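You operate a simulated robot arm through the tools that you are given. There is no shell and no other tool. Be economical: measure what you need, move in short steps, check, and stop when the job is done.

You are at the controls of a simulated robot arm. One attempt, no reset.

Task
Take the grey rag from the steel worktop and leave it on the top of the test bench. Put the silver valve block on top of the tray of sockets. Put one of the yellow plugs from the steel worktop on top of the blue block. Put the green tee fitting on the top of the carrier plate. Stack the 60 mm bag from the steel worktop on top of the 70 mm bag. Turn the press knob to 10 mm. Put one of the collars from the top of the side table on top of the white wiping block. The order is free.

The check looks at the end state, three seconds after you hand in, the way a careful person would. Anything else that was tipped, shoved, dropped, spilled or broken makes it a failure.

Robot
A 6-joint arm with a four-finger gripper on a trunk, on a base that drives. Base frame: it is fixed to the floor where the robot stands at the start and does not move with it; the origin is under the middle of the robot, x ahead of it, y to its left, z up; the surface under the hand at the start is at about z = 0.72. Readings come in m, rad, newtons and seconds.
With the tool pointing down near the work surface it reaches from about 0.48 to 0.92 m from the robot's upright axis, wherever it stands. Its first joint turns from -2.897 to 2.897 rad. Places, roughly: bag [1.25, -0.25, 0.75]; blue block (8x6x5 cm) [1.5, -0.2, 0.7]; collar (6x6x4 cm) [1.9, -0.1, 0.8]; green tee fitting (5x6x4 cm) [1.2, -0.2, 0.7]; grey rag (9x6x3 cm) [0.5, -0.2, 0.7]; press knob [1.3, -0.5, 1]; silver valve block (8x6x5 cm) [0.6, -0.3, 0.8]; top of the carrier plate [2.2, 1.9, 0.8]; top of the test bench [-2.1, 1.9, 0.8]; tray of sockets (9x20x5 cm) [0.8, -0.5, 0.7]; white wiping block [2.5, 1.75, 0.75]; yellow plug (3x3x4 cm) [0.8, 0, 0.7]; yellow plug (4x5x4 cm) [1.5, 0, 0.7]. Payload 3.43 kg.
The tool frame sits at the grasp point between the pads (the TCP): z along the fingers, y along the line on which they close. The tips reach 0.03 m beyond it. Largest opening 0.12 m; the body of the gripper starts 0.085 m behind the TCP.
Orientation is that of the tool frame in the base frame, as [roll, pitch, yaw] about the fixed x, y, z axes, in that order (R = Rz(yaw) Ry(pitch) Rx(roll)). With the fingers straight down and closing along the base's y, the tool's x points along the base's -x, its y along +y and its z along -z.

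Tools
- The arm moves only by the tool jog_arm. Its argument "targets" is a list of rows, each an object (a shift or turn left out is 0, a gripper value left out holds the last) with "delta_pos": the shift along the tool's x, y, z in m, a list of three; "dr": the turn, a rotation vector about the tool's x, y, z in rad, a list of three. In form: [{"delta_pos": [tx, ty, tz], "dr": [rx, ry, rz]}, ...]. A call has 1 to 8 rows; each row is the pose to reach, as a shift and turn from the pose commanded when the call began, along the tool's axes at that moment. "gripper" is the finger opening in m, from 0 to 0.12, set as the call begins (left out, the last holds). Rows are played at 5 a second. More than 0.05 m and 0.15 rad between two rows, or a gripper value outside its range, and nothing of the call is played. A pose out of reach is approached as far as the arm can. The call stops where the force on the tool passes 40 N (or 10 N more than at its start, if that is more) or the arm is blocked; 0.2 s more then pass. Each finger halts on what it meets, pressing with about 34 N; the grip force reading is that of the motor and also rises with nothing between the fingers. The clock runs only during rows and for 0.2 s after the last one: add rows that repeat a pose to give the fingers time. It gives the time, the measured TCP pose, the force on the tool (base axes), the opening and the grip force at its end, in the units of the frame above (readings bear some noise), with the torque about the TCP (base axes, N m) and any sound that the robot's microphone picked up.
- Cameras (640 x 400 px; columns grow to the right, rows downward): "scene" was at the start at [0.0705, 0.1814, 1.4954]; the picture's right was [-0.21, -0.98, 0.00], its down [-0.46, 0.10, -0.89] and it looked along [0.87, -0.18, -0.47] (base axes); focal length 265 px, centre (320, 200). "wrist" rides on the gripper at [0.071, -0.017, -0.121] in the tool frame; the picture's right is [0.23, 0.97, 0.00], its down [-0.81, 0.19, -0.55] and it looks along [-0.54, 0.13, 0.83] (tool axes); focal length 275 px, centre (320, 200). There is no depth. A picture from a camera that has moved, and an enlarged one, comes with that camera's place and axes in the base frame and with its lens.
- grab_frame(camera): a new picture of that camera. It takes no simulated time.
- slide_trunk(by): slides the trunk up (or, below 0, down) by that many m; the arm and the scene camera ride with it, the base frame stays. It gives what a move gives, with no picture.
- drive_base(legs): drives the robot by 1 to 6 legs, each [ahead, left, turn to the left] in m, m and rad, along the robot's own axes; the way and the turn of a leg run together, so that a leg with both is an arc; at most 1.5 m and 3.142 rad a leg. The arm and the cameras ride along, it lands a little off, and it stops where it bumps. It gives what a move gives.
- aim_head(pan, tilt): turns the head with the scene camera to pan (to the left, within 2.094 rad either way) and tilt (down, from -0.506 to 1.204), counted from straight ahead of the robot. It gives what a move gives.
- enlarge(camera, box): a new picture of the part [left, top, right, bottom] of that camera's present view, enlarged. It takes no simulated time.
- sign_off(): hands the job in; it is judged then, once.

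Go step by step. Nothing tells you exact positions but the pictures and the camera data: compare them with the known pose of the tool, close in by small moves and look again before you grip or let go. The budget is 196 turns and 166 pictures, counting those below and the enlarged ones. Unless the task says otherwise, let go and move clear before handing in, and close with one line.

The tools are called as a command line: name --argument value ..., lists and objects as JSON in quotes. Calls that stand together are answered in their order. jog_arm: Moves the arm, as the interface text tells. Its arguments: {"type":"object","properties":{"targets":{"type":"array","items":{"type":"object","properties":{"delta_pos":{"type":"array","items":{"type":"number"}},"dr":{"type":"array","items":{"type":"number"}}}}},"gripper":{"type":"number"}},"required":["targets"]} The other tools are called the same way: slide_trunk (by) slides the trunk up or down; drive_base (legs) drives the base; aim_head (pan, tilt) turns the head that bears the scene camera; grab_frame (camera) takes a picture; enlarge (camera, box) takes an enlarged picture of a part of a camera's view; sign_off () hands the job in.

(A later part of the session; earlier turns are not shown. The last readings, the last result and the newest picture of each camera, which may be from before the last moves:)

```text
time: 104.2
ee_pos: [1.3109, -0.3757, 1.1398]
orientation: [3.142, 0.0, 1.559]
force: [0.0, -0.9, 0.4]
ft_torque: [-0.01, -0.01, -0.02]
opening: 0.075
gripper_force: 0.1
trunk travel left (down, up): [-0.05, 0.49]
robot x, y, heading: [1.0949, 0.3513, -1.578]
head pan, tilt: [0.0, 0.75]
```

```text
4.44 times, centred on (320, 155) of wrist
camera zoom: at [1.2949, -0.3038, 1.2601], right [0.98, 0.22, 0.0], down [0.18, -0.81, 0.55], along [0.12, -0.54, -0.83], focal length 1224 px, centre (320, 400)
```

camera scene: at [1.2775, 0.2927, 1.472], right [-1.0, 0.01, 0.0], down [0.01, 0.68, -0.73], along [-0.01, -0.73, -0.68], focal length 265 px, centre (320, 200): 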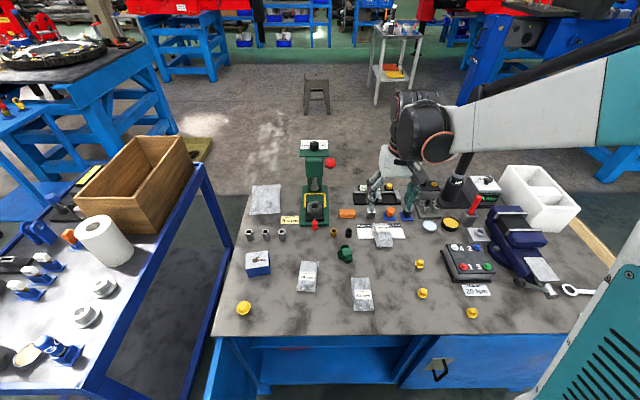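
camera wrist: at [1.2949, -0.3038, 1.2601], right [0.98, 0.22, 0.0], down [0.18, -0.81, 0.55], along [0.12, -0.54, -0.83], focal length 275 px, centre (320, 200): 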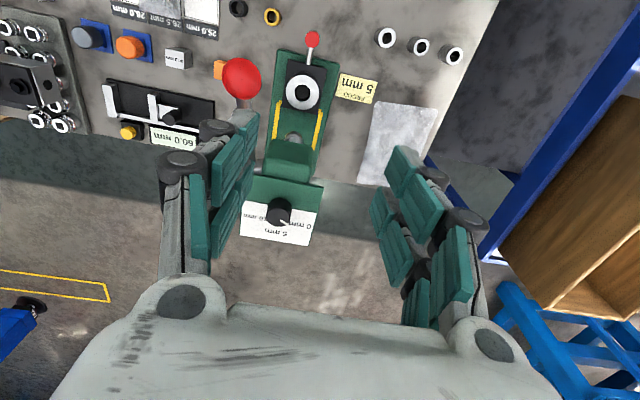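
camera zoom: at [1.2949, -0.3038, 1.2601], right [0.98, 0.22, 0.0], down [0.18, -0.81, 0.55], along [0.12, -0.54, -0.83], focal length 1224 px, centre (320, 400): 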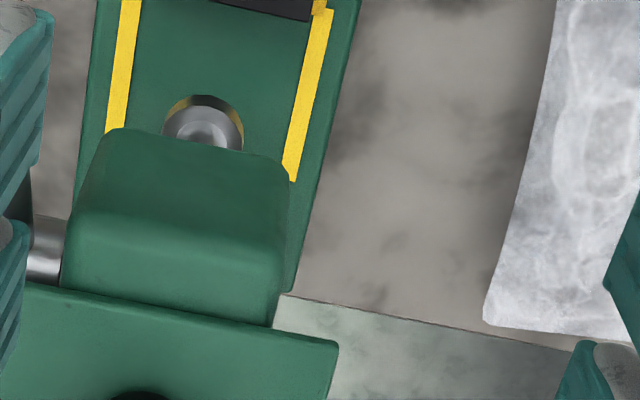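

jog_arm --targets '[{"delta_pos": [-0.035, -0.006, 0.015]}, {"delta_pos": [-0.07, -0.012, 0.03]}, {"delta_pos": [-0.1, -0.018, 0.045]}, {"delta_pos": [-0.131, -0.022, 0.06]}, {"delta_pos": [-0.131, -0.022, 0.08]}, {"delta_pos": [-0.131, -0.022, 0.08]}]' --gripper 0.06

grab_frame --camera "wrist"

```text
time: 105.6
ee_pos: [1.2879, -0.5051, 1.0592]
orientation: [-3.14, 0.001, 1.558]
force: [0.1, -0.4, 0.0]
ft_torque: [-0.03, 0.0, 0.01]
opening: 0.0601
gripper_force: 0.0
trunk travel left (down, up): [-0.05, 0.49]
robot x, y, heading: [1.092, 0.3484, -1.581]
head pan, tilt: [0.0, 0.75]
```

```text
92 pictures are left
camera wrist: at [1.2718, -0.4326, 1.1791], right [0.98, 0.22, 0.0], down [0.18, -0.81, 0.55], along [0.12, -0.54, -0.83], focal length 275 px, centre (320, 200)
```

wrist: 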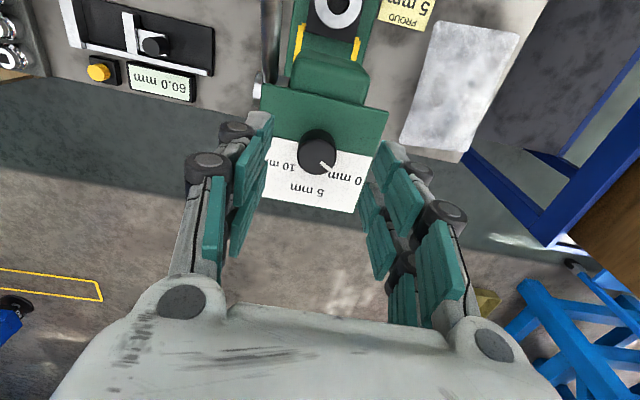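

enlarge --camera "wrist" --box '[260, 115, 380, 215]'

```text
4.00 times, centred on (320, 165) of wrist
camera zoom: at [1.2718, -0.4326, 1.1791], right [0.98, 0.22, 0.0], down [0.18, -0.81, 0.55], along [0.12, -0.54, -0.83], focal length 1101 px, centre (320, 340)
```

zoom: 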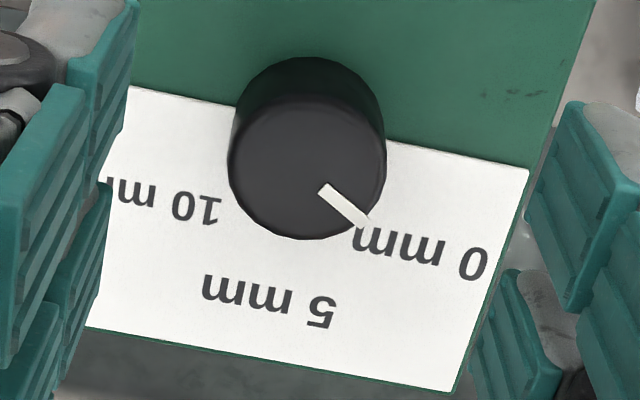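

The pointer is at the 0 mark, about 60° before 5; 10 should be 120° further, clockwise from above. I'll pre-rotate the hand the other way above the knob, so the whole turn fits in one grip.

jog_arm --targets '[{"delta_pos": [-0.008, 0, 0], "dr": [0, 0, -0.14]}, {"delta_pos": [-0.008, 0, 0], "dr": [0, 0, -0.28]}, {"delta_pos": [-0.008, 0, 0], "dr": [0, 0, -0.42]}, {"delta_pos": [-0.008, 0, 0], "dr": [0, 0, -0.56]}, {"delta_pos": [-0.008, 0, 0], "dr": [0, 0, -0.7]}, {"delta_pos": [-0.008, 0, 0], "dr": [0, 0, -0.84]}, {"delta_pos": [-0.008, 0, 0], "dr": [0, 0, -0.98]}, {"delta_pos": [-0.008, 0, 0.025], "dr": [0, 0, -1.05]}]'

grab_frame --camera "wrist"

enlarge --camera "scene" --box '[260, 100, 380, 175]'

```text
time: 107.4
ee_pos: [1.288, -0.5145, 1.0328]
orientation: [-3.14, 0.002, 2.61]
force: [0.1, 0.5, 1.0]
ft_torque: [-0.02, -0.02, -0.01]
opening: 0.0601
gripper_force: 0.2
trunk travel left (down, up): [-0.05, 0.49]
robot x, y, heading: [1.0935, 0.3475, -1.578]
head pan, tilt: [0.0, 0.75]
```

```text
90 pictures are left
camera wrist: at [1.2176, -0.4927, 1.154], right [0.29, 0.96, 0.0], down [0.8, -0.24, 0.55], along [0.53, -0.16, -0.83], focal length 275 px, centre (320, 200)
```

wrist: 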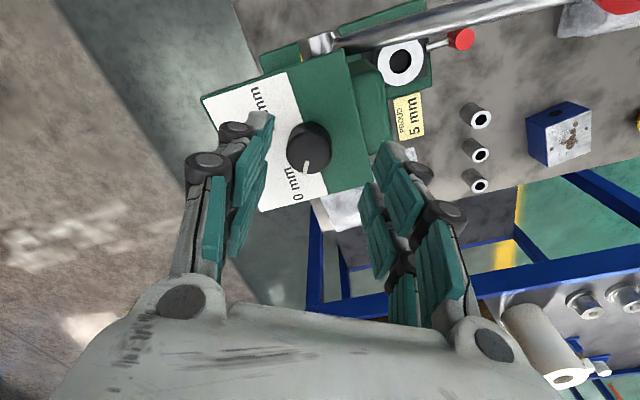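

```text
5.33 times, centred on (320, 138) of scene
camera zoom: at [1.2976, 0.2844, 1.472], right [-1.0, 0.01, 0.0], down [0.0, 0.68, -0.73], along [-0.01, -0.73, -0.68], focal length 1411 px, centre (320, 533)
```

zoom: 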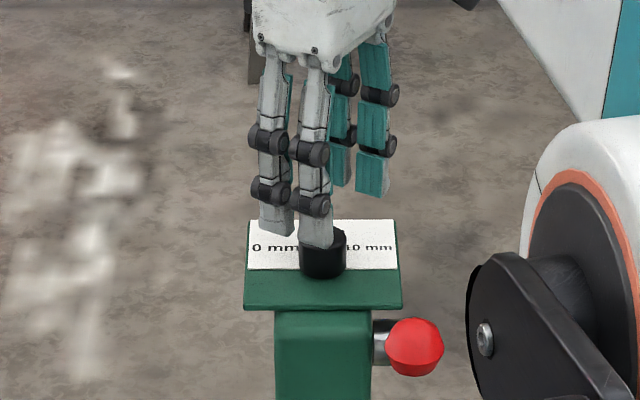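

jog_arm --targets '[{"delta_pos": [-0.0006, -0.005, 0.01]}, {"delta_pos": [-0.0006, -0.005, 0.022]}, {"delta_pos": [-0.0006, -0.005, 0.03]}, {"delta_pos": [-0.0006, -0.005, 0.034]}]'

grab_frame --camera "wrist"

enlarge --camera "scene" --box '[260, 100, 380, 175]'

```text
time: 108.4
ee_pos: [1.2859, -0.5204, 1.0]
orientation: [-3.14, 0.002, 2.61]
force: [0.3, 0.6, 0.1]
ft_torque: [-0.01, -0.01, 0.0]
opening: 0.06
gripper_force: 0.0
trunk travel left (down, up): [-0.05, 0.49]
robot x, y, heading: [1.0971, 0.346, -1.582]
head pan, tilt: [0.0, 0.75]
```

```text
88 pictures are left
camera wrist: at [1.2161, -0.4984, 1.1209], right [0.3, 0.96, 0.0], down [0.8, -0.25, 0.55], along [0.53, -0.17, -0.83], focal length 275 px, centre (320, 200)
```

wrist: 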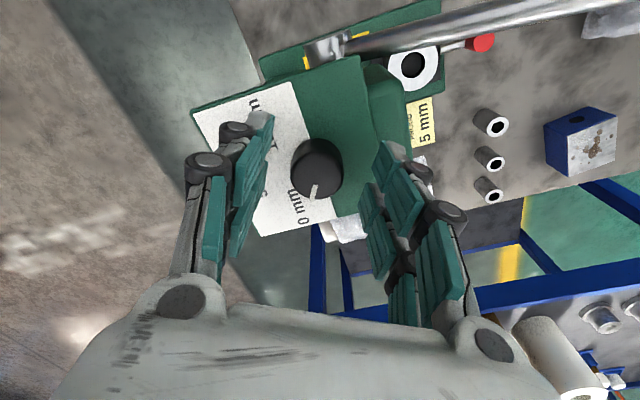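

```text
5.33 times, centred on (320, 138) of scene
camera zoom: at [1.2976, 0.2844, 1.472], right [-1.0, 0.01, 0.0], down [0.0, 0.68, -0.73], along [-0.01, -0.73, -0.68], focal length 1411 px, centre (320, 533)
```

zoom: 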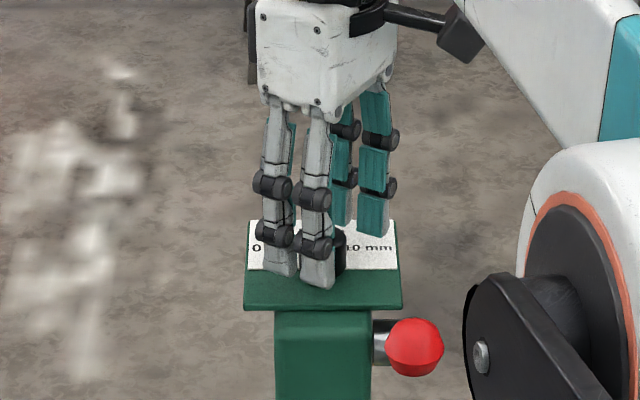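

jog_arm --targets '[{"delta_pos": [0, 0, 0.002]}, {"delta_pos": [0, 0, 0.002]}, {"delta_pos": [0, 0, 0.002]}]' --gripper 0.015

enlarge --camera "wrist" --box '[180, 90, 420, 240]'

```text
time: 109.2
ee_pos: [1.2856, -0.5217, 0.9992]
orientation: [-3.137, 0.003, 2.61]
force: [4.0, -18.7, 21.0]
ft_torque: [-0.61, -0.16, -0.06]
opening: 0.0307
gripper_force: 45.1
trunk travel left (down, up): [-0.05, 0.49]
robot x, y, heading: [1.0979, 0.3503, -1.576]
head pan, tilt: [0.0, 0.75]
```

```text
2.67 times, centred on (300, 165) of wrist
camera zoom: at [1.2157, -0.4987, 1.1198], right [0.3, 0.96, 0.0], down [0.8, -0.24, 0.55], along [0.53, -0.17, -0.83], focal length 734 px, centre (373, 293)
```

zoom: 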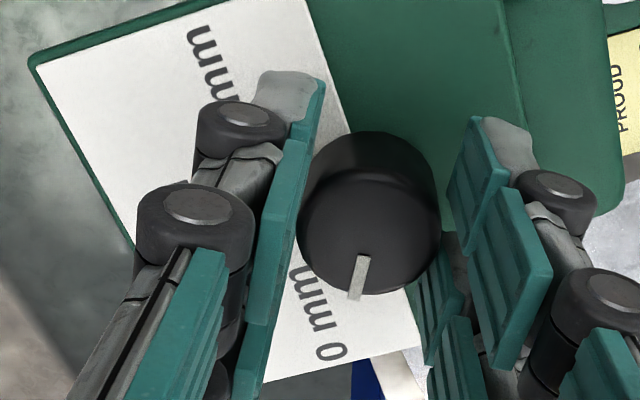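

jog_arm --targets '[{"delta_pos": [0, -0.002, -0.002]}, {"delta_pos": [0, -0.003, -0.003]}, {"delta_pos": [0, -0.003, -0.003]}]'

```text
time: 110.0
ee_pos: [1.2851, -0.5215, 0.9995]
orientation: [3.14, -0.001, 2.61]
force: [4.1, 26.2, -23.7]
ft_torque: [0.51, -0.25, 0.11]
opening: 0.0305
gripper_force: 44.9
trunk travel left (down, up): [-0.05, 0.49]
robot x, y, heading: [1.0956, 0.3475, -1.578]
head pan, tilt: [0.0, 0.75]
```

jog_arm --targets '[{"delta_pos": [0, 0.0017, 0.0016]}, {"delta_pos": [0, 0.0017, 0.0016]}]'

```text
time: 110.6
ee_pos: [1.2857, -0.522, 0.999]
orientation: [-3.139, 0.002, 2.609]
force: [8.9, 9.0, -3.1]
ft_torque: [0.35, 0.05, 0.03]
opening: 0.0305
gripper_force: 44.7
trunk travel left (down, up): [-0.05, 0.49]
robot x, y, heading: [1.101, 0.3488, -1.575]
head pan, tilt: [0.0, 0.75]
```

The grip on the knob is firm and nearly force-free. I'll start turning clockwise.

jog_arm --targets '[{"dr": [0, 0, 0.1]}, {"dr": [0, 0, 0.2]}, {"dr": [0, 0, 0.3]}, {"dr": [0, 0, 0.4]}, {"dr": [0, 0, 0.5]}]'

enlarge --camera "wrist" --box '[180, 90, 420, 240]'

```text
time: 111.8
ee_pos: [1.2872, -0.5203, 0.9997]
orientation: [-3.14, 0.002, 2.108]
force: [18.1, 8.9, 5.8]
ft_torque: [0.05, -0.72, 0.07]
opening: 0.0305
gripper_force: 45.4
trunk travel left (down, up): [-0.05, 0.49]
robot x, y, heading: [1.0993, 0.3478, -1.575]
head pan, tilt: [0.0, 0.75]
```

```text
2.67 times, centred on (300, 165) of wrist
camera zoom: at [1.2362, -0.4667, 1.12], right [0.72, 0.7, 0.0], down [0.58, -0.6, 0.55], along [0.38, -0.4, -0.83], focal length 734 px, centre (373, 293)
```

zoom: 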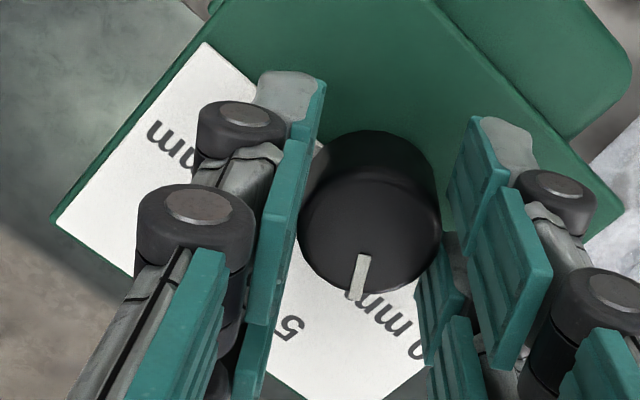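

The knob follows the hand. I'll continue, easing the side force.

jog_arm --targets '[{"delta_pos": [0, 0.0013, 0], "dr": [0, 0, 0.0]}, {"delta_pos": [0, 0.0013, 0], "dr": [0, 0, 0.12]}, {"delta_pos": [0, 0.0013, 0], "dr": [0, 0, 0.24]}, {"delta_pos": [0, 0.0015, 0], "dr": [0, 0, 0.36]}, {"delta_pos": [0, 0.0015, 0], "dr": [0, 0, 0.5]}]'

jog_arm --targets '[{"delta_pos": [0, 0.0005, 0], "dr": [0, 0, 0.1]}, {"delta_pos": [0, 0.0008, 0], "dr": [0, 0, 0.2]}, {"delta_pos": [0, 0.001, 0], "dr": [0, 0, 0.3]}, {"delta_pos": [0, 0.001, 0], "dr": [0, 0, 0.4]}]'

enlarge --camera "wrist" --box '[180, 90, 420, 240]'

```text
time: 113.0
ee_pos: [1.2895, -0.5202, 0.9995]
orientation: [-3.14, 0.002, 1.609]
force: [22.3, 10.3, 4.6]
ft_torque: [0.14, -0.61, 0.08]
opening: 0.0304
gripper_force: 45.2
trunk travel left (down, up): [-0.05, 0.49]
robot x, y, heading: [1.0956, 0.3492, -1.579]
head pan, tilt: [0.0, 0.75]
```

```text
time: 114.0
ee_pos: [1.2914, -0.5197, 0.9995]
orientation: [3.141, 0.003, 1.21]
force: [27.2, 7.3, 0.2]
ft_torque: [-0.22, -0.58, 0.13]
opening: 0.0306
gripper_force: 44.8
trunk travel left (down, up): [-0.05, 0.49]
robot x, y, heading: [1.0958, 0.3499, -1.577]
head pan, tilt: [0.0, 0.75]
```

```text
2.67 times, centred on (300, 165) of wrist
camera zoom: at [1.3003, -0.4464, 1.1198], right [0.99, -0.13, 0.0], down [-0.11, -0.82, 0.56], along [-0.07, -0.55, -0.83], focal length 734 px, centre (373, 293)
```

zoom: 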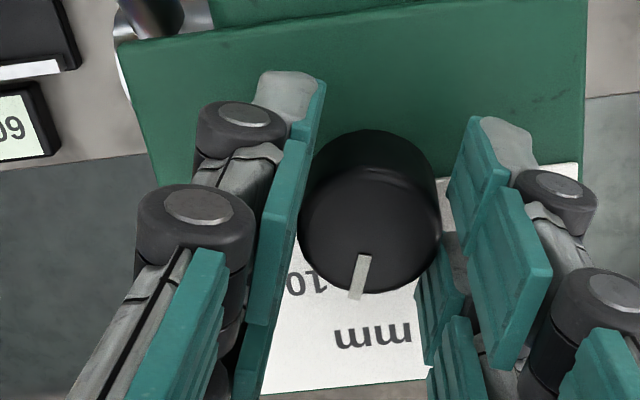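

jog_arm --targets '[{"delta_pos": [0.0006, 0.0016, 0]}, {"delta_pos": [0.0008, 0.002, 0], "dr": [0, 0, 0.12]}, {"delta_pos": [0.0009, 0.0023, 0], "dr": [0, 0, 0.24]}, {"delta_pos": [0.001, 0.0026, 0], "dr": [0, 0, 0.36]}, {"delta_pos": [0.001, 0.0028, 0], "dr": [0, 0, 0.48]}]'

enlarge --camera "wrist" --box '[180, 90, 420, 240]'

```text
time: 115.2
ee_pos: [1.2916, -0.5224, 0.9987]
orientation: [3.14, 0.004, 0.728]
force: [28.1, -10.1, 9.0]
ft_torque: [-0.42, -0.71, 0.09]
opening: 0.0307
gripper_force: 44.9
trunk travel left (down, up): [-0.05, 0.49]
robot x, y, heading: [1.096, 0.349, -1.578]
head pan, tilt: [0.0, 0.75]
```

```text
2.67 times, centred on (300, 165) of wrist
camera zoom: at [1.3344, -0.46, 1.1198], right [0.82, -0.57, 0.0], down [-0.48, -0.68, 0.56], along [-0.32, -0.46, -0.83], focal length 734 px, centre (373, 293)
```

zoom: 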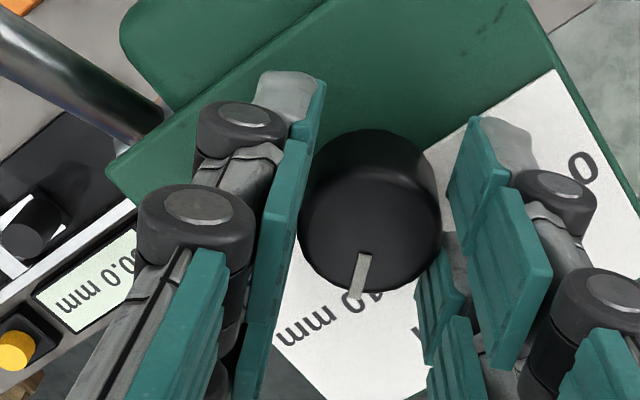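

jog_arm --targets '[{"delta_pos": [0.001, 0.0008, 0]}, {"delta_pos": [0.001, 0.001, 0], "dr": [0, 0, 0.11]}, {"delta_pos": [0.001, 0.0012, 0], "dr": [0, 0, 0.215]}]'

grab_frame --camera "wrist"

enlarge --camera "wrist" --box '[180, 90, 420, 240]'

```text
time: 116.0
ee_pos: [1.2932, -0.5217, 1.0004]
orientation: [3.139, 0.002, 0.513]
force: [21.3, -12.3, 11.6]
ft_torque: [-0.36, -0.3, 0.43]
opening: 0.0304
gripper_force: 44.5
trunk travel left (down, up): [-0.05, 0.49]
robot x, y, heading: [1.0965, 0.3506, -1.583]
head pan, tilt: [0.0, 0.75]
```

```text
82 pictures are left
camera wrist: at [1.3466, -0.4712, 1.1198], right [0.68, -0.74, 0.0], down [-0.61, -0.56, 0.56], along [-0.41, -0.38, -0.83], focal length 275 px, centre (320, 200)
```

wrist: 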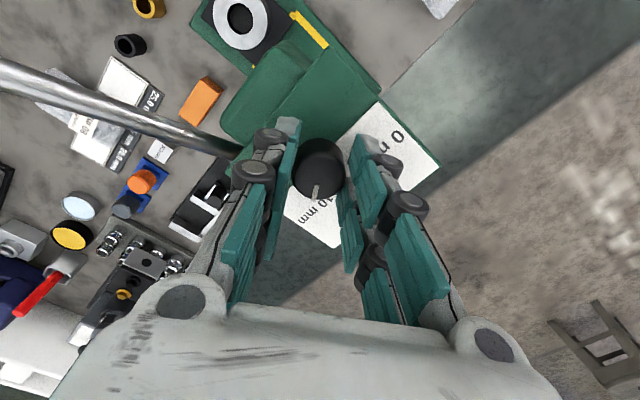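

```text
2.67 times, centred on (300, 165) of wrist
camera zoom: at [1.3466, -0.4712, 1.1198], right [0.68, -0.74, 0.0], down [-0.61, -0.56, 0.56], along [-0.41, -0.38, -0.83], focal length 734 px, centre (373, 293)
```

zoom: 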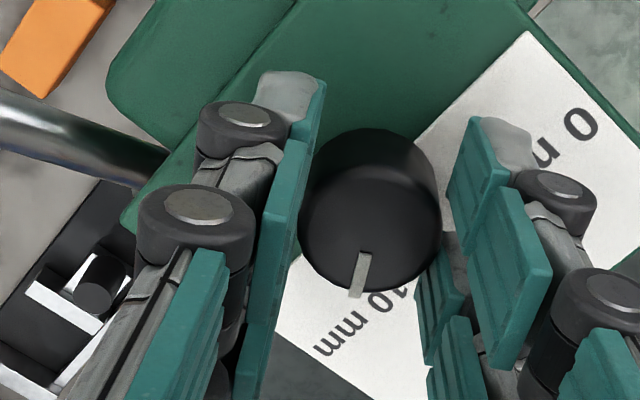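

The turning torque rose (0.43 N m), which suggests the end stop at 10. I'll release, rise and check the pointer.

jog_arm --targets '[{}, {}]' --gripper 0.06

jog_arm --targets '[{"delta_pos": [0, 0, -0.03]}, {"delta_pos": [0, 0, -0.06], "dr": [0, 0, -0.14]}, {"delta_pos": [0, 0, -0.06], "dr": [0, 0, -0.28]}, {"delta_pos": [0, 0, -0.06], "dr": [0, 0, -0.42]}, {"delta_pos": [0, 0, -0.06], "dr": [0, 0, -0.56]}, {"delta_pos": [0, 0, -0.06], "dr": [0, 0, -0.7]}, {"delta_pos": [0, 0, -0.06], "dr": [0, 0, -0.84]}, {"delta_pos": [0, 0, -0.06], "dr": [0, 0, -0.98]}]'

enlarge --camera "wrist" --box '[260, 115, 380, 215]'

```text
time: 116.6
ee_pos: [1.2897, -0.5207, 0.9999]
orientation: [3.14, 0.001, 0.513]
force: [-0.3, -0.4, 0.0]
ft_torque: [-0.02, -0.02, 0.01]
opening: 0.0599
gripper_force: 0.0
trunk travel left (down, up): [-0.05, 0.49]
robot x, y, heading: [1.1034, 0.3452, -1.577]
head pan, tilt: [0.0, 0.75]
```

```text
time: 118.4
ee_pos: [1.2909, -0.5213, 1.0588]
orientation: [-3.14, 0.002, 1.496]
force: [1.0, 0.3, 0.1]
ft_torque: [0.02, -0.04, 0.03]
opening: 0.06
gripper_force: 0.1
trunk travel left (down, up): [-0.05, 0.49]
robot x, y, heading: [1.0979, 0.3503, -1.578]
head pan, tilt: [0.0, 0.75]
```

```text
4.00 times, centred on (320, 165) of wrist
camera zoom: at [1.2794, -0.4471, 1.1788], right [0.99, 0.16, 0.0], down [0.13, -0.82, 0.55], along [0.09, -0.55, -0.83], focal length 1101 px, centre (320, 340)
```

zoom: 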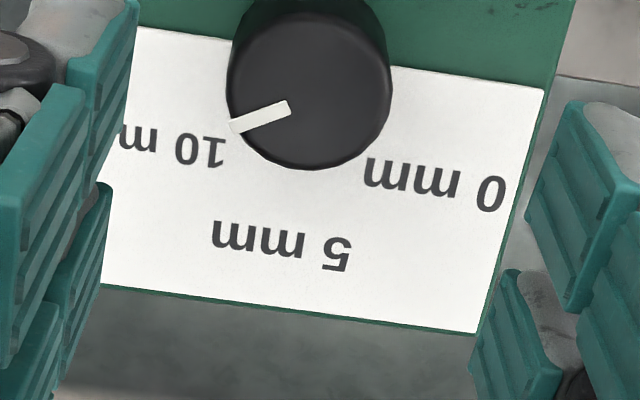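

The pointer now stands at 10 mm, the mirror of its old 0 position. Next is the yellow plug, so I'll retract and look at the large one near the blue block.

jog_arm --targets '[{"delta_pos": [0.045, 0.0, 0]}, {"delta_pos": [0.09, 0.0, 0]}, {"delta_pos": [0.13, 0.02, 0]}, {"delta_pos": [0.17, 0.045, 0]}, {"delta_pos": [0.21, 0.07, 0]}, {"delta_pos": [0.25, 0.095, 0]}, {"delta_pos": [0.29, 0.12, 0]}, {"delta_pos": [0.33, 0.145, 0]}]'

jog_arm --targets '[{"delta_pos": [0.03, 0.01, 0.03]}, {"delta_pos": [0.06, 0.02, 0.06]}, {"delta_pos": [0.07, 0.02, 0.1]}]'

grab_frame --camera "wrist"

```text
time: 120.2
ee_pos: [1.4606, -0.2036, 1.0614]
orientation: [-3.141, 0.002, 1.492]
force: [0.7, 0.0, 0.5]
ft_torque: [-0.01, 0.01, 0.01]
opening: 0.0601
gripper_force: 0.0
trunk travel left (down, up): [-0.05, 0.49]
robot x, y, heading: [1.0996, 0.3534, -1.577]
head pan, tilt: [0.0, 0.75]
```

```text
time: 121.0
ee_pos: [1.4851, -0.1369, 0.9559]
orientation: [3.141, 0.002, 1.493]
force: [0.4, 0.2, 0.4]
ft_torque: [-0.02, -0.02, -0.03]
opening: 0.0599
gripper_force: 0.1
trunk travel left (down, up): [-0.05, 0.49]
robot x, y, heading: [1.0976, 0.3491, -1.576]
head pan, tilt: [0.0, 0.75]
```

```text
79 pictures are left
camera wrist: at [1.474, -0.063, 1.0767], right [0.99, 0.15, 0.0], down [0.13, -0.82, 0.55], along [0.09, -0.55, -0.83], focal length 275 px, centre (320, 200)
```

wrist: 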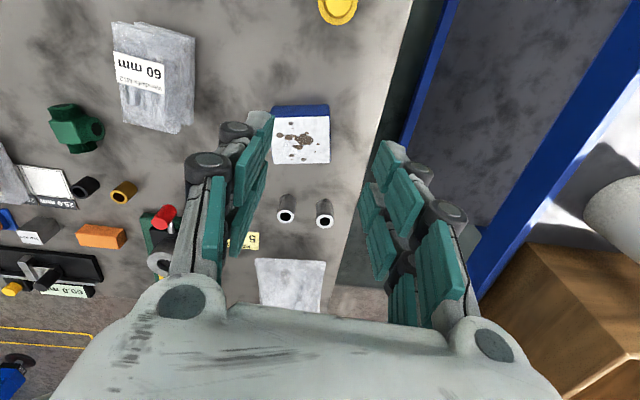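

jog_arm --targets '[{"delta_pos": [0.042, 0, 0.0]}, {"delta_pos": [0.083, 0.0, 0.0]}, {"delta_pos": [0.083, 0, 0.04]}, {"delta_pos": [0.083, 0, 0.08]}]'

grab_frame --camera "wrist"

enlarge --camera "scene" --box '[200, 200, 320, 300]'

```text
time: 122.0
ee_pos: [1.4915, -0.0535, 0.876]
orientation: [3.141, 0.002, 1.496]
force: [-0.5, 1.2, -0.2]
ft_torque: [0.01, 0.02, 0.01]
opening: 0.06
gripper_force: 0.0
trunk travel left (down, up): [-0.05, 0.49]
robot x, y, heading: [1.0932, 0.3443, -1.582]
head pan, tilt: [0.0, 0.75]
```

```text
78 pictures are left
camera wrist: at [1.4811, 0.0198, 0.9962], right [0.99, 0.15, 0.0], down [0.13, -0.82, 0.55], along [0.09, -0.55, -0.83], focal length 275 px, centre (320, 200)
```

wrist: 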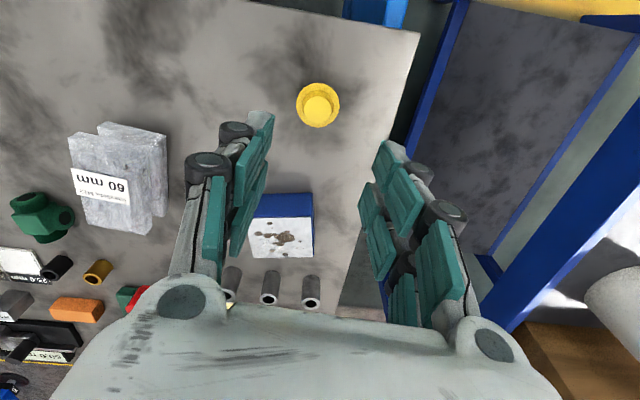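

```text
4.00 times, centred on (260, 250) of scene
camera zoom: at [1.298, 0.2842, 1.4719], right [-1.0, 0.01, 0.0], down [0.0, 0.68, -0.73], along [-0.01, -0.73, -0.68], focal length 1058 px, centre (560, 0)
```

zoom: 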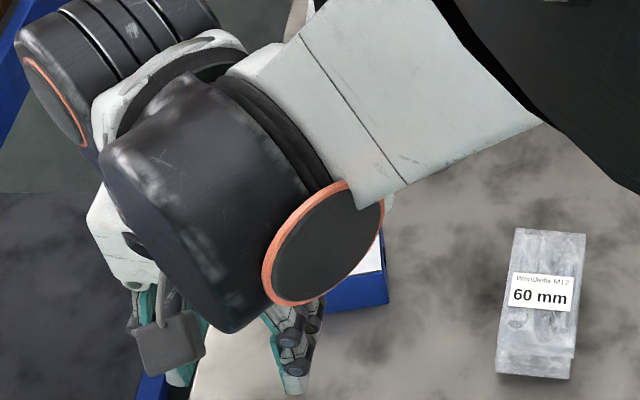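

jog_arm --targets '[{"delta_pos": [0.011, 0.001, 0.03]}, {"delta_pos": [0.011, 0.001, 0.06]}, {"delta_pos": [0.011, 0.001, 0.085]}, {"delta_pos": [0.011, 0.001, 0.085]}]'

grab_frame --camera "wrist"

```text
time: 123.0
ee_pos: [1.4968, -0.0409, 0.7912]
orientation: [-3.141, 0.003, 1.493]
force: [-0.1, -0.3, -0.9]
ft_torque: [-0.01, 0.0, 0.02]
opening: 0.0601
gripper_force: 0.0
trunk travel left (down, up): [-0.05, 0.49]
robot x, y, heading: [1.0958, 0.348, -1.58]
head pan, tilt: [0.0, 0.75]
```

```text
76 pictures are left
camera wrist: at [1.4854, 0.0315, 0.9122], right [0.99, 0.15, 0.0], down [0.13, -0.82, 0.55], along [0.09, -0.55, -0.83], focal length 275 px, centre (320, 200)
```

wrist: 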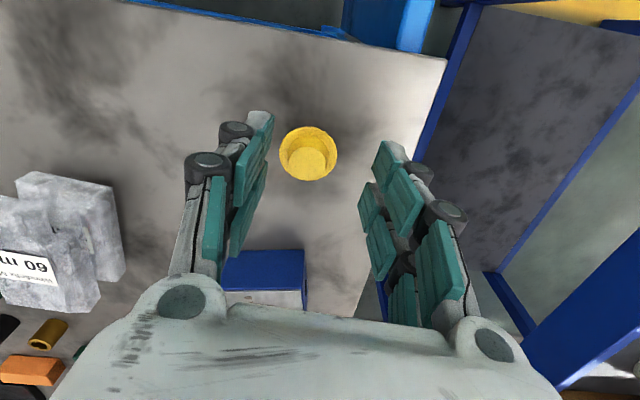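

jog_arm --targets '[{"delta_pos": [-0.003, -0.006, 0.01]}, {"delta_pos": [-0.003, -0.006, 0.02]}, {"delta_pos": [-0.003, -0.006, 0.02]}]'

enlarge --camera "wrist" --box '[200, 80, 440, 230]'

```text
time: 123.8
ee_pos: [1.4902, -0.0456, 0.7733]
orientation: [3.14, 0.003, 1.493]
force: [0.5, -0.1, 0.0]
ft_torque: [0.02, 0.01, 0.0]
opening: 0.0601
gripper_force: 0.1
trunk travel left (down, up): [-0.05, 0.49]
robot x, y, heading: [1.0973, 0.3461, -1.578]
head pan, tilt: [0.0, 0.75]
```

```text
2.67 times, centred on (320, 155) of wrist
camera zoom: at [1.4795, 0.0281, 0.8931], right [0.99, 0.15, 0.0], down [0.13, -0.82, 0.55], along [0.09, -0.55, -0.83], focal length 734 px, centre (320, 320)
```

zoom: 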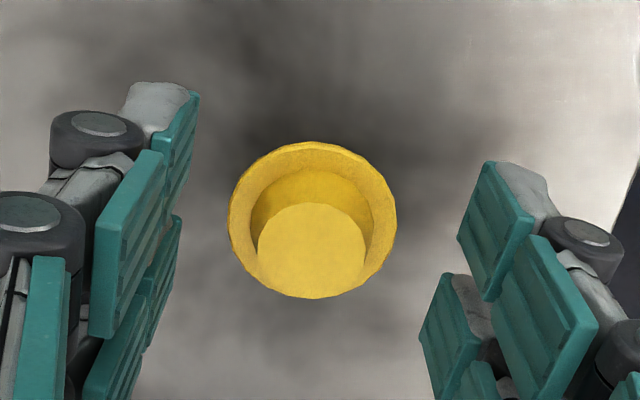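

jog_arm --targets '[{"delta_pos": [0, -0.001, 0.002]}, {"delta_pos": [0, -0.001, 0.002]}, {"delta_pos": [0, -0.001, 0.002]}]' --gripper 0.012

jog_arm --targets '[{"delta_pos": [0, 0, -0.02]}, {"delta_pos": [0, 0, -0.06]}, {"delta_pos": [0, 0, -0.1]}]'

grab_frame --camera "wrist"

```text
time: 124.6
ee_pos: [1.4891, -0.0452, 0.7717]
orientation: [-3.141, 0.003, 1.495]
force: [1.5, -1.7, 7.4]
ft_torque: [-0.05, -0.01, 0.01]
opening: 0.0215
gripper_force: 34.1
trunk travel left (down, up): [-0.05, 0.49]
robot x, y, heading: [1.0955, 0.3519, -1.574]
head pan, tilt: [0.0, 0.75]
```

```text
time: 125.4
ee_pos: [1.488, -0.0445, 0.8692]
orientation: [-3.14, 0.0, 1.494]
force: [0.2, -0.6, 1.1]
ft_torque: [0.03, 0.03, -0.02]
opening: 0.0215
gripper_force: 34.2
trunk travel left (down, up): [-0.05, 0.49]
robot x, y, heading: [1.0945, 0.3472, -1.577]
head pan, tilt: [0.0, 0.75]
```

```text
74 pictures are left
camera wrist: at [1.4765, 0.029, 0.9898], right [0.99, 0.15, 0.0], down [0.13, -0.82, 0.55], along [0.09, -0.55, -0.83], focal length 275 px, centre (320, 200)
```

wrist: 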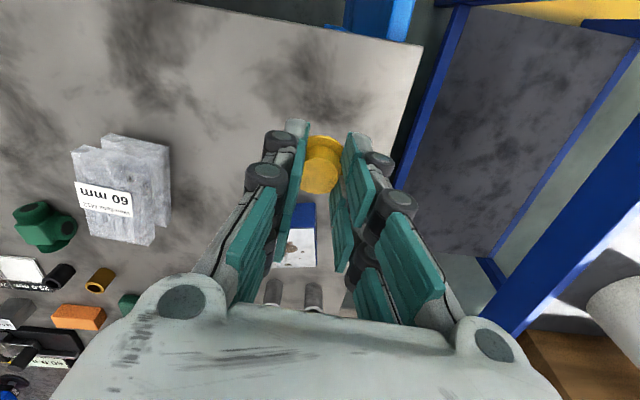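

The plug is held by its head. I'll carry it over the blue block.

jog_arm --targets '[{"delta_pos": [-0.036, -0.001, 0]}, {"delta_pos": [-0.072, -0.002, 0]}, {"delta_pos": [-0.108, -0.004, 0]}, {"delta_pos": [-0.143, -0.005, 0]}, {"delta_pos": [-0.143, -0.005, 0.02]}]'

grab_frame --camera "wrist"

enlarge --camera "scene" --box '[180, 180, 320, 280]'

```text
time: 126.6
ee_pos: [1.4725, -0.1867, 0.8512]
orientation: [3.141, 0.003, 1.494]
force: [-0.2, 0.7, -0.5]
ft_torque: [0.0, -0.05, -0.02]
opening: 0.0214
gripper_force: 33.8
trunk travel left (down, up): [-0.05, 0.49]
robot x, y, heading: [1.0946, 0.346, -1.577]
head pan, tilt: [0.0, 0.75]
```

```text
73 pictures are left
camera wrist: at [1.4597, -0.1139, 0.9711], right [0.99, 0.15, 0.0], down [0.13, -0.82, 0.55], along [0.09, -0.55, -0.83], focal length 275 px, centre (320, 200)
```

wrist: 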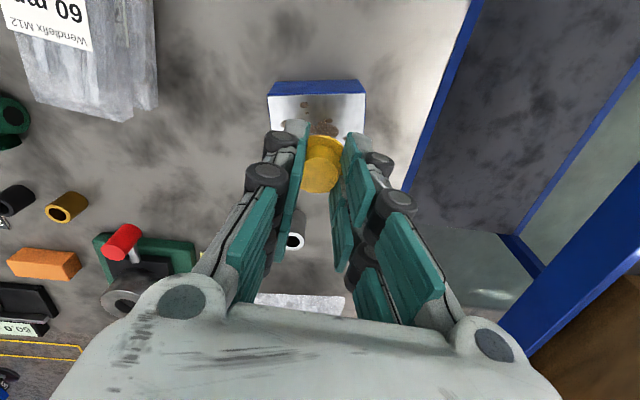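

```text
4.00 times, centred on (250, 230) of scene
camera zoom: at [1.2975, 0.2842, 1.472], right [-1.0, 0.01, 0.0], down [0.0, 0.68, -0.73], along [-0.01, -0.73, -0.68], focal length 1058 px, centre (600, 80)
```

zoom: 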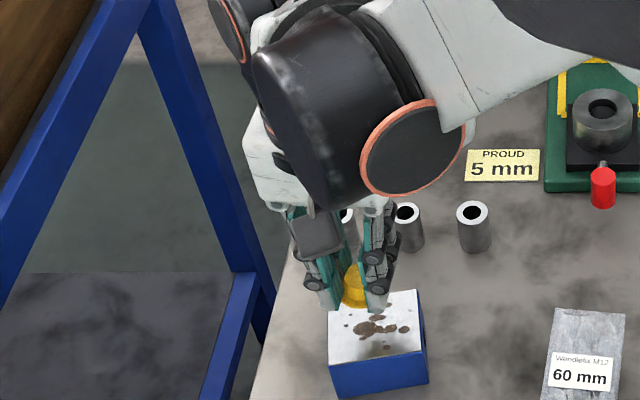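

jog_arm --targets '[{"delta_pos": [-0.0025, -0.005, 0.012]}, {"delta_pos": [-0.0025, -0.005, 0.02]}, {"delta_pos": [-0.0025, -0.005, 0.024]}, {"delta_pos": [-0.0025, -0.005, 0.027]}, {"delta_pos": [-0.0025, -0.005, 0.03]}, {"delta_pos": [-0.0025, -0.005, 0.032]}]'

enlarge --camera "scene" --box '[230, 210, 310, 280]'

enlarge --camera "wrist" --box '[220, 70, 420, 195]'

```text
time: 128.0
ee_pos: [1.4681, -0.1888, 0.82]
orientation: [-3.141, 0.002, 1.494]
force: [-0.1, -0.5, 6.2]
ft_torque: [0.0, -0.02, 0.01]
opening: 0.0207
gripper_force: 34.7
trunk travel left (down, up): [-0.05, 0.49]
robot x, y, heading: [1.0956, 0.3477, -1.578]
head pan, tilt: [0.0, 0.75]
```

```text
5.71 times, centred on (270, 245) of scene
camera zoom: at [1.2975, 0.2848, 1.4721], right [-1.0, 0.01, 0.0], down [0.0, 0.68, -0.73], along [-0.01, -0.73, -0.68], focal length 1512 px, centre (606, -57)
```

zoom: 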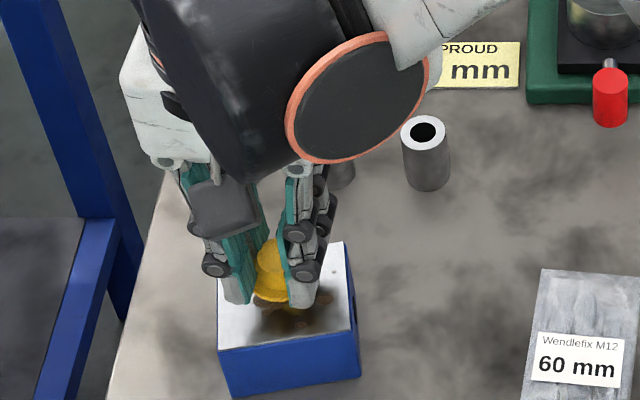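

```text
3.20 times, centred on (320, 132) of wrist
camera zoom: at [1.4562, -0.1154, 0.9405], right [0.99, 0.15, 0.0], down [0.13, -0.82, 0.55], along [0.09, -0.55, -0.83], focal length 881 px, centre (320, 416)
```

zoom: 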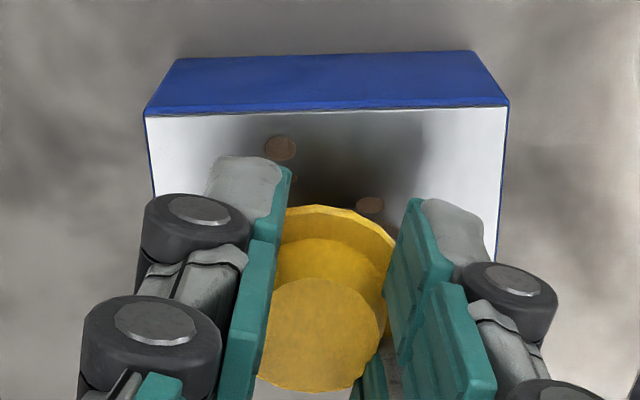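

Light contact with the block, and it looks well centred. I'll settle 1 mm more and release.

jog_arm --targets '[{"delta_pos": [0, 0, 0.001]}, {"delta_pos": [0, 0, 0.001]}]'

jog_arm --targets '[{}, {}]' --gripper 0.05

jog_arm --targets '[{"delta_pos": [0, 0, -0.04]}, {"delta_pos": [0, 0, -0.08]}, {"delta_pos": [0, 0, -0.12]}, {"delta_pos": [0.03, 0, -0.15]}]'

enlarge --camera "wrist" --box '[220, 70, 420, 195]'

```text
time: 128.6
ee_pos: [1.467, -0.1885, 0.8204]
orientation: [3.141, 0.004, 1.495]
force: [1.4, -2.9, 22.7]
ft_torque: [-0.2, -0.05, 0.04]
opening: 0.0206
gripper_force: 34.0
trunk travel left (down, up): [-0.05, 0.49]
robot x, y, heading: [1.0996, 0.3512, -1.57]
head pan, tilt: [0.0, 0.75]
```

```text
time: 129.2
ee_pos: [1.4679, -0.1888, 0.8186]
orientation: [3.141, 0.001, 1.494]
force: [-0.5, 0.5, 0.6]
ft_torque: [-0.02, -0.02, 0.0]
opening: 0.0501
gripper_force: 0.0
trunk travel left (down, up): [-0.05, 0.49]
robot x, y, heading: [1.0951, 0.3473, -1.578]
head pan, tilt: [0.0, 0.75]
```

```text
time: 130.2
ee_pos: [1.4669, -0.1583, 0.9701]
orientation: [-3.141, 0.002, 1.495]
force: [-0.3, 0.1, -0.5]
ft_torque: [0.05, 0.02, -0.02]
opening: 0.0502
gripper_force: 0.2
trunk travel left (down, up): [-0.05, 0.49]
robot x, y, heading: [1.0999, 0.3539, -1.576]
head pan, tilt: [0.0, 0.75]
```

```text
3.20 times, centred on (320, 132) of wrist
camera zoom: at [1.4563, -0.0842, 1.0902], right [0.99, 0.15, 0.0], down [0.13, -0.82, 0.55], along [0.09, -0.55, -0.83], focal length 881 px, centre (320, 416)
```

zoom: 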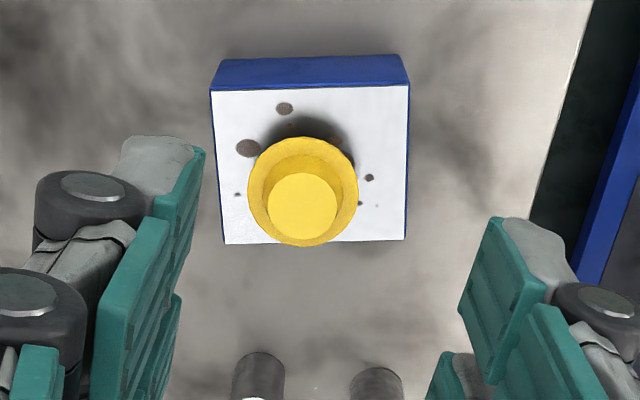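

The plug stands on the blue block. Next is the tee at about (1.185, -0.22).

jog_arm --targets '[{"delta_pos": [-0.009, -0.04, 0]}, {"delta_pos": [-0.018, -0.08, 0]}, {"delta_pos": [-0.027, -0.12, 0]}, {"delta_pos": [-0.036, -0.16, 0]}, {"delta_pos": [-0.045, -0.2, 0]}, {"delta_pos": [-0.053, -0.24, 0]}, {"delta_pos": [-0.061, -0.278, 0]}, {"delta_pos": [-0.061, -0.278, 0.04]}]' --gripper 0.085

grab_frame --camera "wrist"

enlarge --camera "wrist" --box '[240, 80, 400, 180]'

```text
time: 132.0
ee_pos: [1.1868, -0.1961, 0.927]
orientation: [-3.141, 0.0, 1.494]
force: [-0.2, 0.4, -0.2]
ft_torque: [-0.06, -0.03, -0.02]
opening: 0.0849
gripper_force: 0.1
trunk travel left (down, up): [-0.05, 0.49]
robot x, y, heading: [1.0974, 0.353, -1.573]
head pan, tilt: [0.0, 0.75]
```

```text
68 pictures are left
camera wrist: at [1.1754, -0.1236, 1.0484], right [0.99, 0.15, 0.0], down [0.13, -0.82, 0.55], along [0.09, -0.55, -0.83], focal length 275 px, centre (320, 200)
```

wrist: 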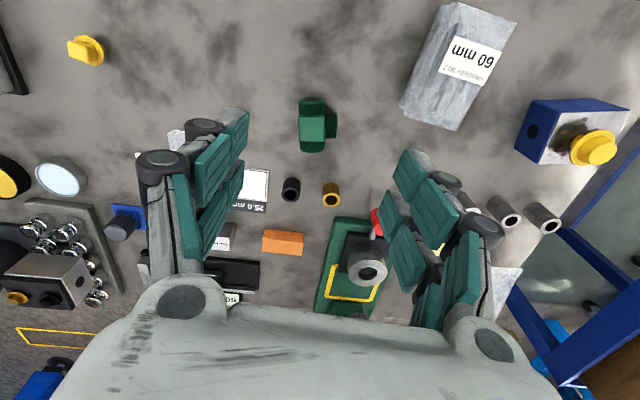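

```text
4.00 times, centred on (320, 130) of wrist
camera zoom: at [1.1754, -0.1236, 1.0484], right [0.99, 0.15, 0.0], down [0.13, -0.82, 0.55], along [0.09, -0.55, -0.83], focal length 1101 px, centre (320, 480)
```

zoom: 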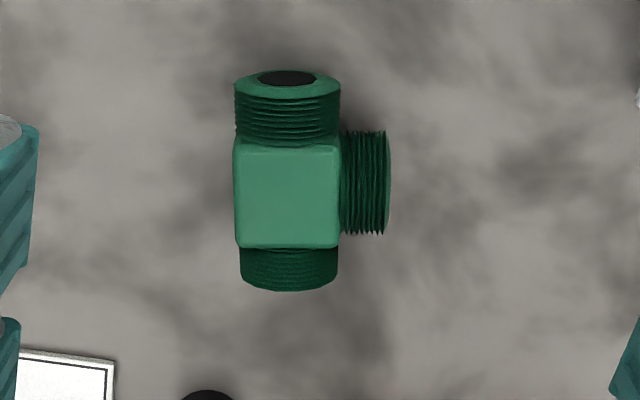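

jog_arm --targets '[{"delta_pos": [-0.032, 0.0055, 0.01]}, {"delta_pos": [-0.032, 0.0055, 0.055]}, {"delta_pos": [-0.032, 0.0055, 0.1]}, {"delta_pos": [-0.032, 0.0055, 0.14]}, {"delta_pos": [-0.032, 0.0055, 0.163]}, {"delta_pos": [-0.032, 0.0055, 0.163]}]'

grab_frame --camera "wrist"

```text
time: 133.4
ee_pos: [1.1905, -0.2289, 0.7636]
orientation: [-3.141, 0.001, 1.493]
force: [-0.1, -0.7, -1.3]
ft_torque: [0.03, 0.01, 0.01]
opening: 0.0848
gripper_force: 0.1
trunk travel left (down, up): [-0.05, 0.49]
robot x, y, heading: [1.0967, 0.3466, -1.577]
head pan, tilt: [0.0, 0.75]
```

```text
66 pictures are left
camera wrist: at [1.1797, -0.1551, 0.8842], right [0.99, 0.15, 0.0], down [0.13, -0.82, 0.55], along [0.09, -0.55, -0.83], focal length 275 px, centre (320, 200)
```

wrist: 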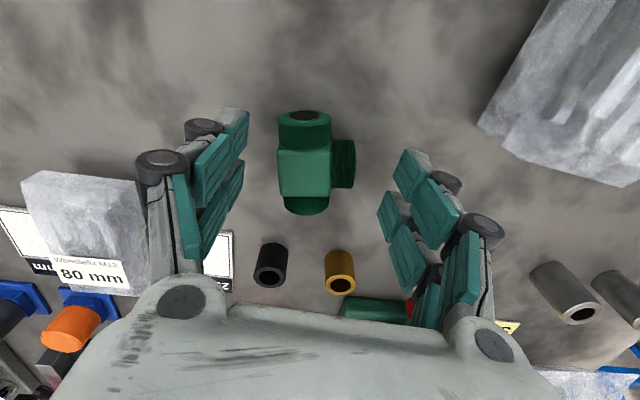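

jog_arm --targets '[{"delta_pos": [0.006, -0.001, 0.0]}, {"delta_pos": [0.006, -0.001, 0.0]}]'

jog_arm --targets '[{}, {}, {}]' --gripper 0.025

jog_arm --targets '[{"delta_pos": [0, 0, -0.03]}, {"delta_pos": [0, 0, -0.07]}, {"delta_pos": [0, 0, -0.11]}, {"delta_pos": [0, 0, -0.15]}, {"delta_pos": [0, 0, -0.19]}]'

grab_frame --camera "wrist"

```text
time: 134.0
ee_pos: [1.1905, -0.2233, 0.7641]
orientation: [3.142, 0.003, 1.494]
force: [-0.2, -0.6, -0.5]
ft_torque: [-0.02, 0.02, -0.03]
opening: 0.0847
gripper_force: 0.2
trunk travel left (down, up): [-0.05, 0.49]
robot x, y, heading: [1.0961, 0.3517, -1.576]
head pan, tilt: [0.0, 0.75]
```

```text
time: 134.8
ee_pos: [1.1903, -0.2227, 0.7646]
orientation: [3.141, 0.002, 1.494]
force: [-0.2, -0.7, 10.4]
ft_torque: [-0.19, 0.05, 0.02]
opening: 0.0438
gripper_force: 33.8
trunk travel left (down, up): [-0.05, 0.49]
robot x, y, heading: [1.0986, 0.3475, -1.574]
head pan, tilt: [0.0, 0.75]
```

```text
time: 136.0
ee_pos: [1.1901, -0.2248, 0.9549]
orientation: [-3.141, 0.001, 1.493]
force: [-0.1, -1.0, -2.2]
ft_torque: [0.03, -0.01, 0.01]
opening: 0.0438
gripper_force: 34.1
trunk travel left (down, up): [-0.05, 0.49]
robot x, y, heading: [1.096, 0.3497, -1.579]
head pan, tilt: [0.0, 0.75]
```

```text
65 pictures are left
camera wrist: at [1.1783, -0.151, 1.0761], right [0.99, 0.15, 0.0], down [0.13, -0.82, 0.55], along [0.09, -0.55, -0.83], focal length 275 px, centre (320, 200)
```

wrist: 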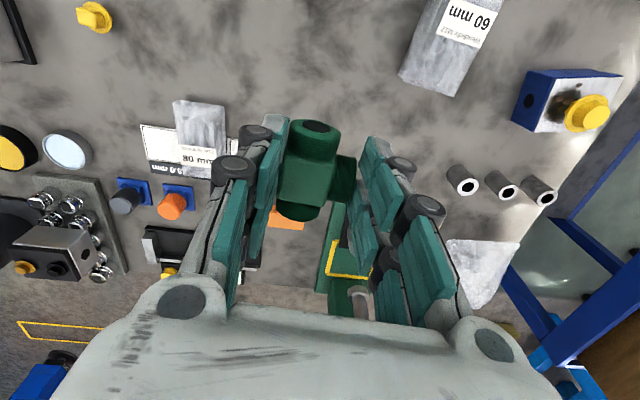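

The tee is held. I'll back out, pass around the cabinet door and turn toward the table with the carrier plate.

drive_base --legs '[[-0.73, 0, 0]]'

drive_base --legs '[[0, 1.0, 0], [0, 0, -1.57]]'

aim_head --pan -0.9 --tilt 0.6

grab_frame --camera "scene"

```text
time: 139.9
ee_pos: [1.1936, 0.4908, 0.9552]
orientation: [3.141, 0.001, 1.488]
force: [0.0, -0.2, -2.2]
ft_torque: [0.04, -0.03, -0.02]
opening: 0.044
gripper_force: 33.7
trunk travel left (down, up): [-0.05, 0.49]
robot x, y, heading: [1.103, 1.0644, -1.583]
head pan, tilt: [0.0, 0.75]
```

```text
time: 148.9
ee_pos: [1.5201, 0.9664, 0.9555]
orientation: [3.141, 0.001, -0.103]
force: [-0.2, 0.6, -2.6]
ft_torque: [0.0, 0.0, 0.0]
opening: 0.044
gripper_force: 33.9
trunk travel left (down, up): [-0.05, 0.49]
robot x, y, heading: [2.0947, 1.0463, 3.109]
head pan, tilt: [0.0, 0.75]
```

```text
time: 150.1
ee_pos: [1.5217, 0.9667, 0.9555]
orientation: [3.142, 0.002, -0.1]
force: [-0.2, 0.2, -2.4]
ft_torque: [-0.02, -0.02, 0.01]
opening: 0.0438
gripper_force: 34.3
trunk travel left (down, up): [-0.05, 0.49]
robot x, y, heading: [2.0954, 1.0455, 3.109]
head pan, tilt: [-0.901, 0.6]
```

```text
64 pictures are left
camera scene: at [2.0578, 0.9162, 1.4849], right [0.8, 0.6, 0.0], down [0.34, -0.45, -0.82], along [-0.49, 0.66, -0.57], focal length 265 px, centre (320, 200)
```

scene: 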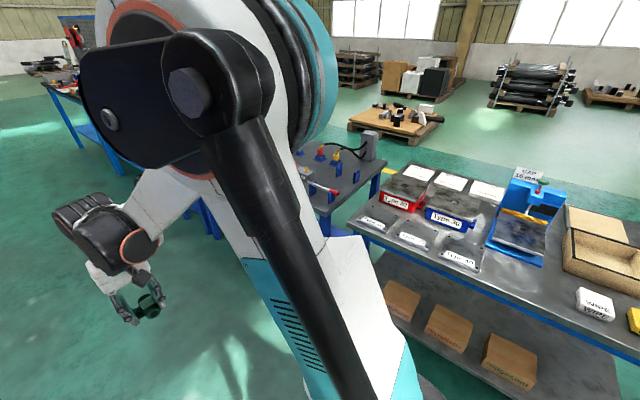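

drive_base --legs '[[0, 0.08, 0], [0, 0, -1.54]]'

aim_head --pan 0.0 --tilt 0.7

grab_frame --camera "scene"

```text
time: 154.8
ee_pos: [1.9846, 1.5355, 0.9563]
orientation: [-3.141, 0.001, -1.618]
force: [-0.2, -0.5, -2.5]
ft_torque: [-0.03, 0.03, 0.05]
opening: 0.0439
gripper_force: 33.9
trunk travel left (down, up): [-0.05, 0.49]
robot x, y, heading: [2.0911, 0.964, 1.592]
head pan, tilt: [-0.901, 0.6]
```

```text
time: 156.1
ee_pos: [1.9837, 1.5363, 0.9561]
orientation: [-3.141, 0.004, -1.618]
force: [-0.3, -1.3, -1.9]
ft_torque: [-0.01, 0.01, 0.0]
opening: 0.0437
gripper_force: 33.7
trunk travel left (down, up): [-0.05, 0.49]
robot x, y, heading: [2.0916, 0.9609, 1.595]
head pan, tilt: [0.0, 0.7]
```

```text
63 pictures are left
camera scene: at [1.8933, 1.0263, 1.4763], right [1.0, 0.02, 0.0], down [0.01, -0.64, -0.76], along [-0.02, 0.76, -0.64], focal length 265 px, centre (320, 200)
```

scene: 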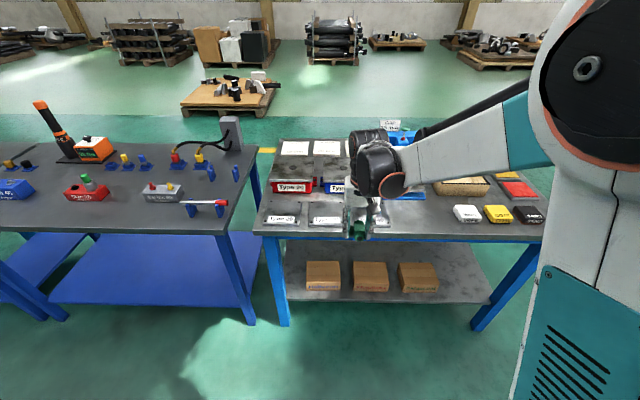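

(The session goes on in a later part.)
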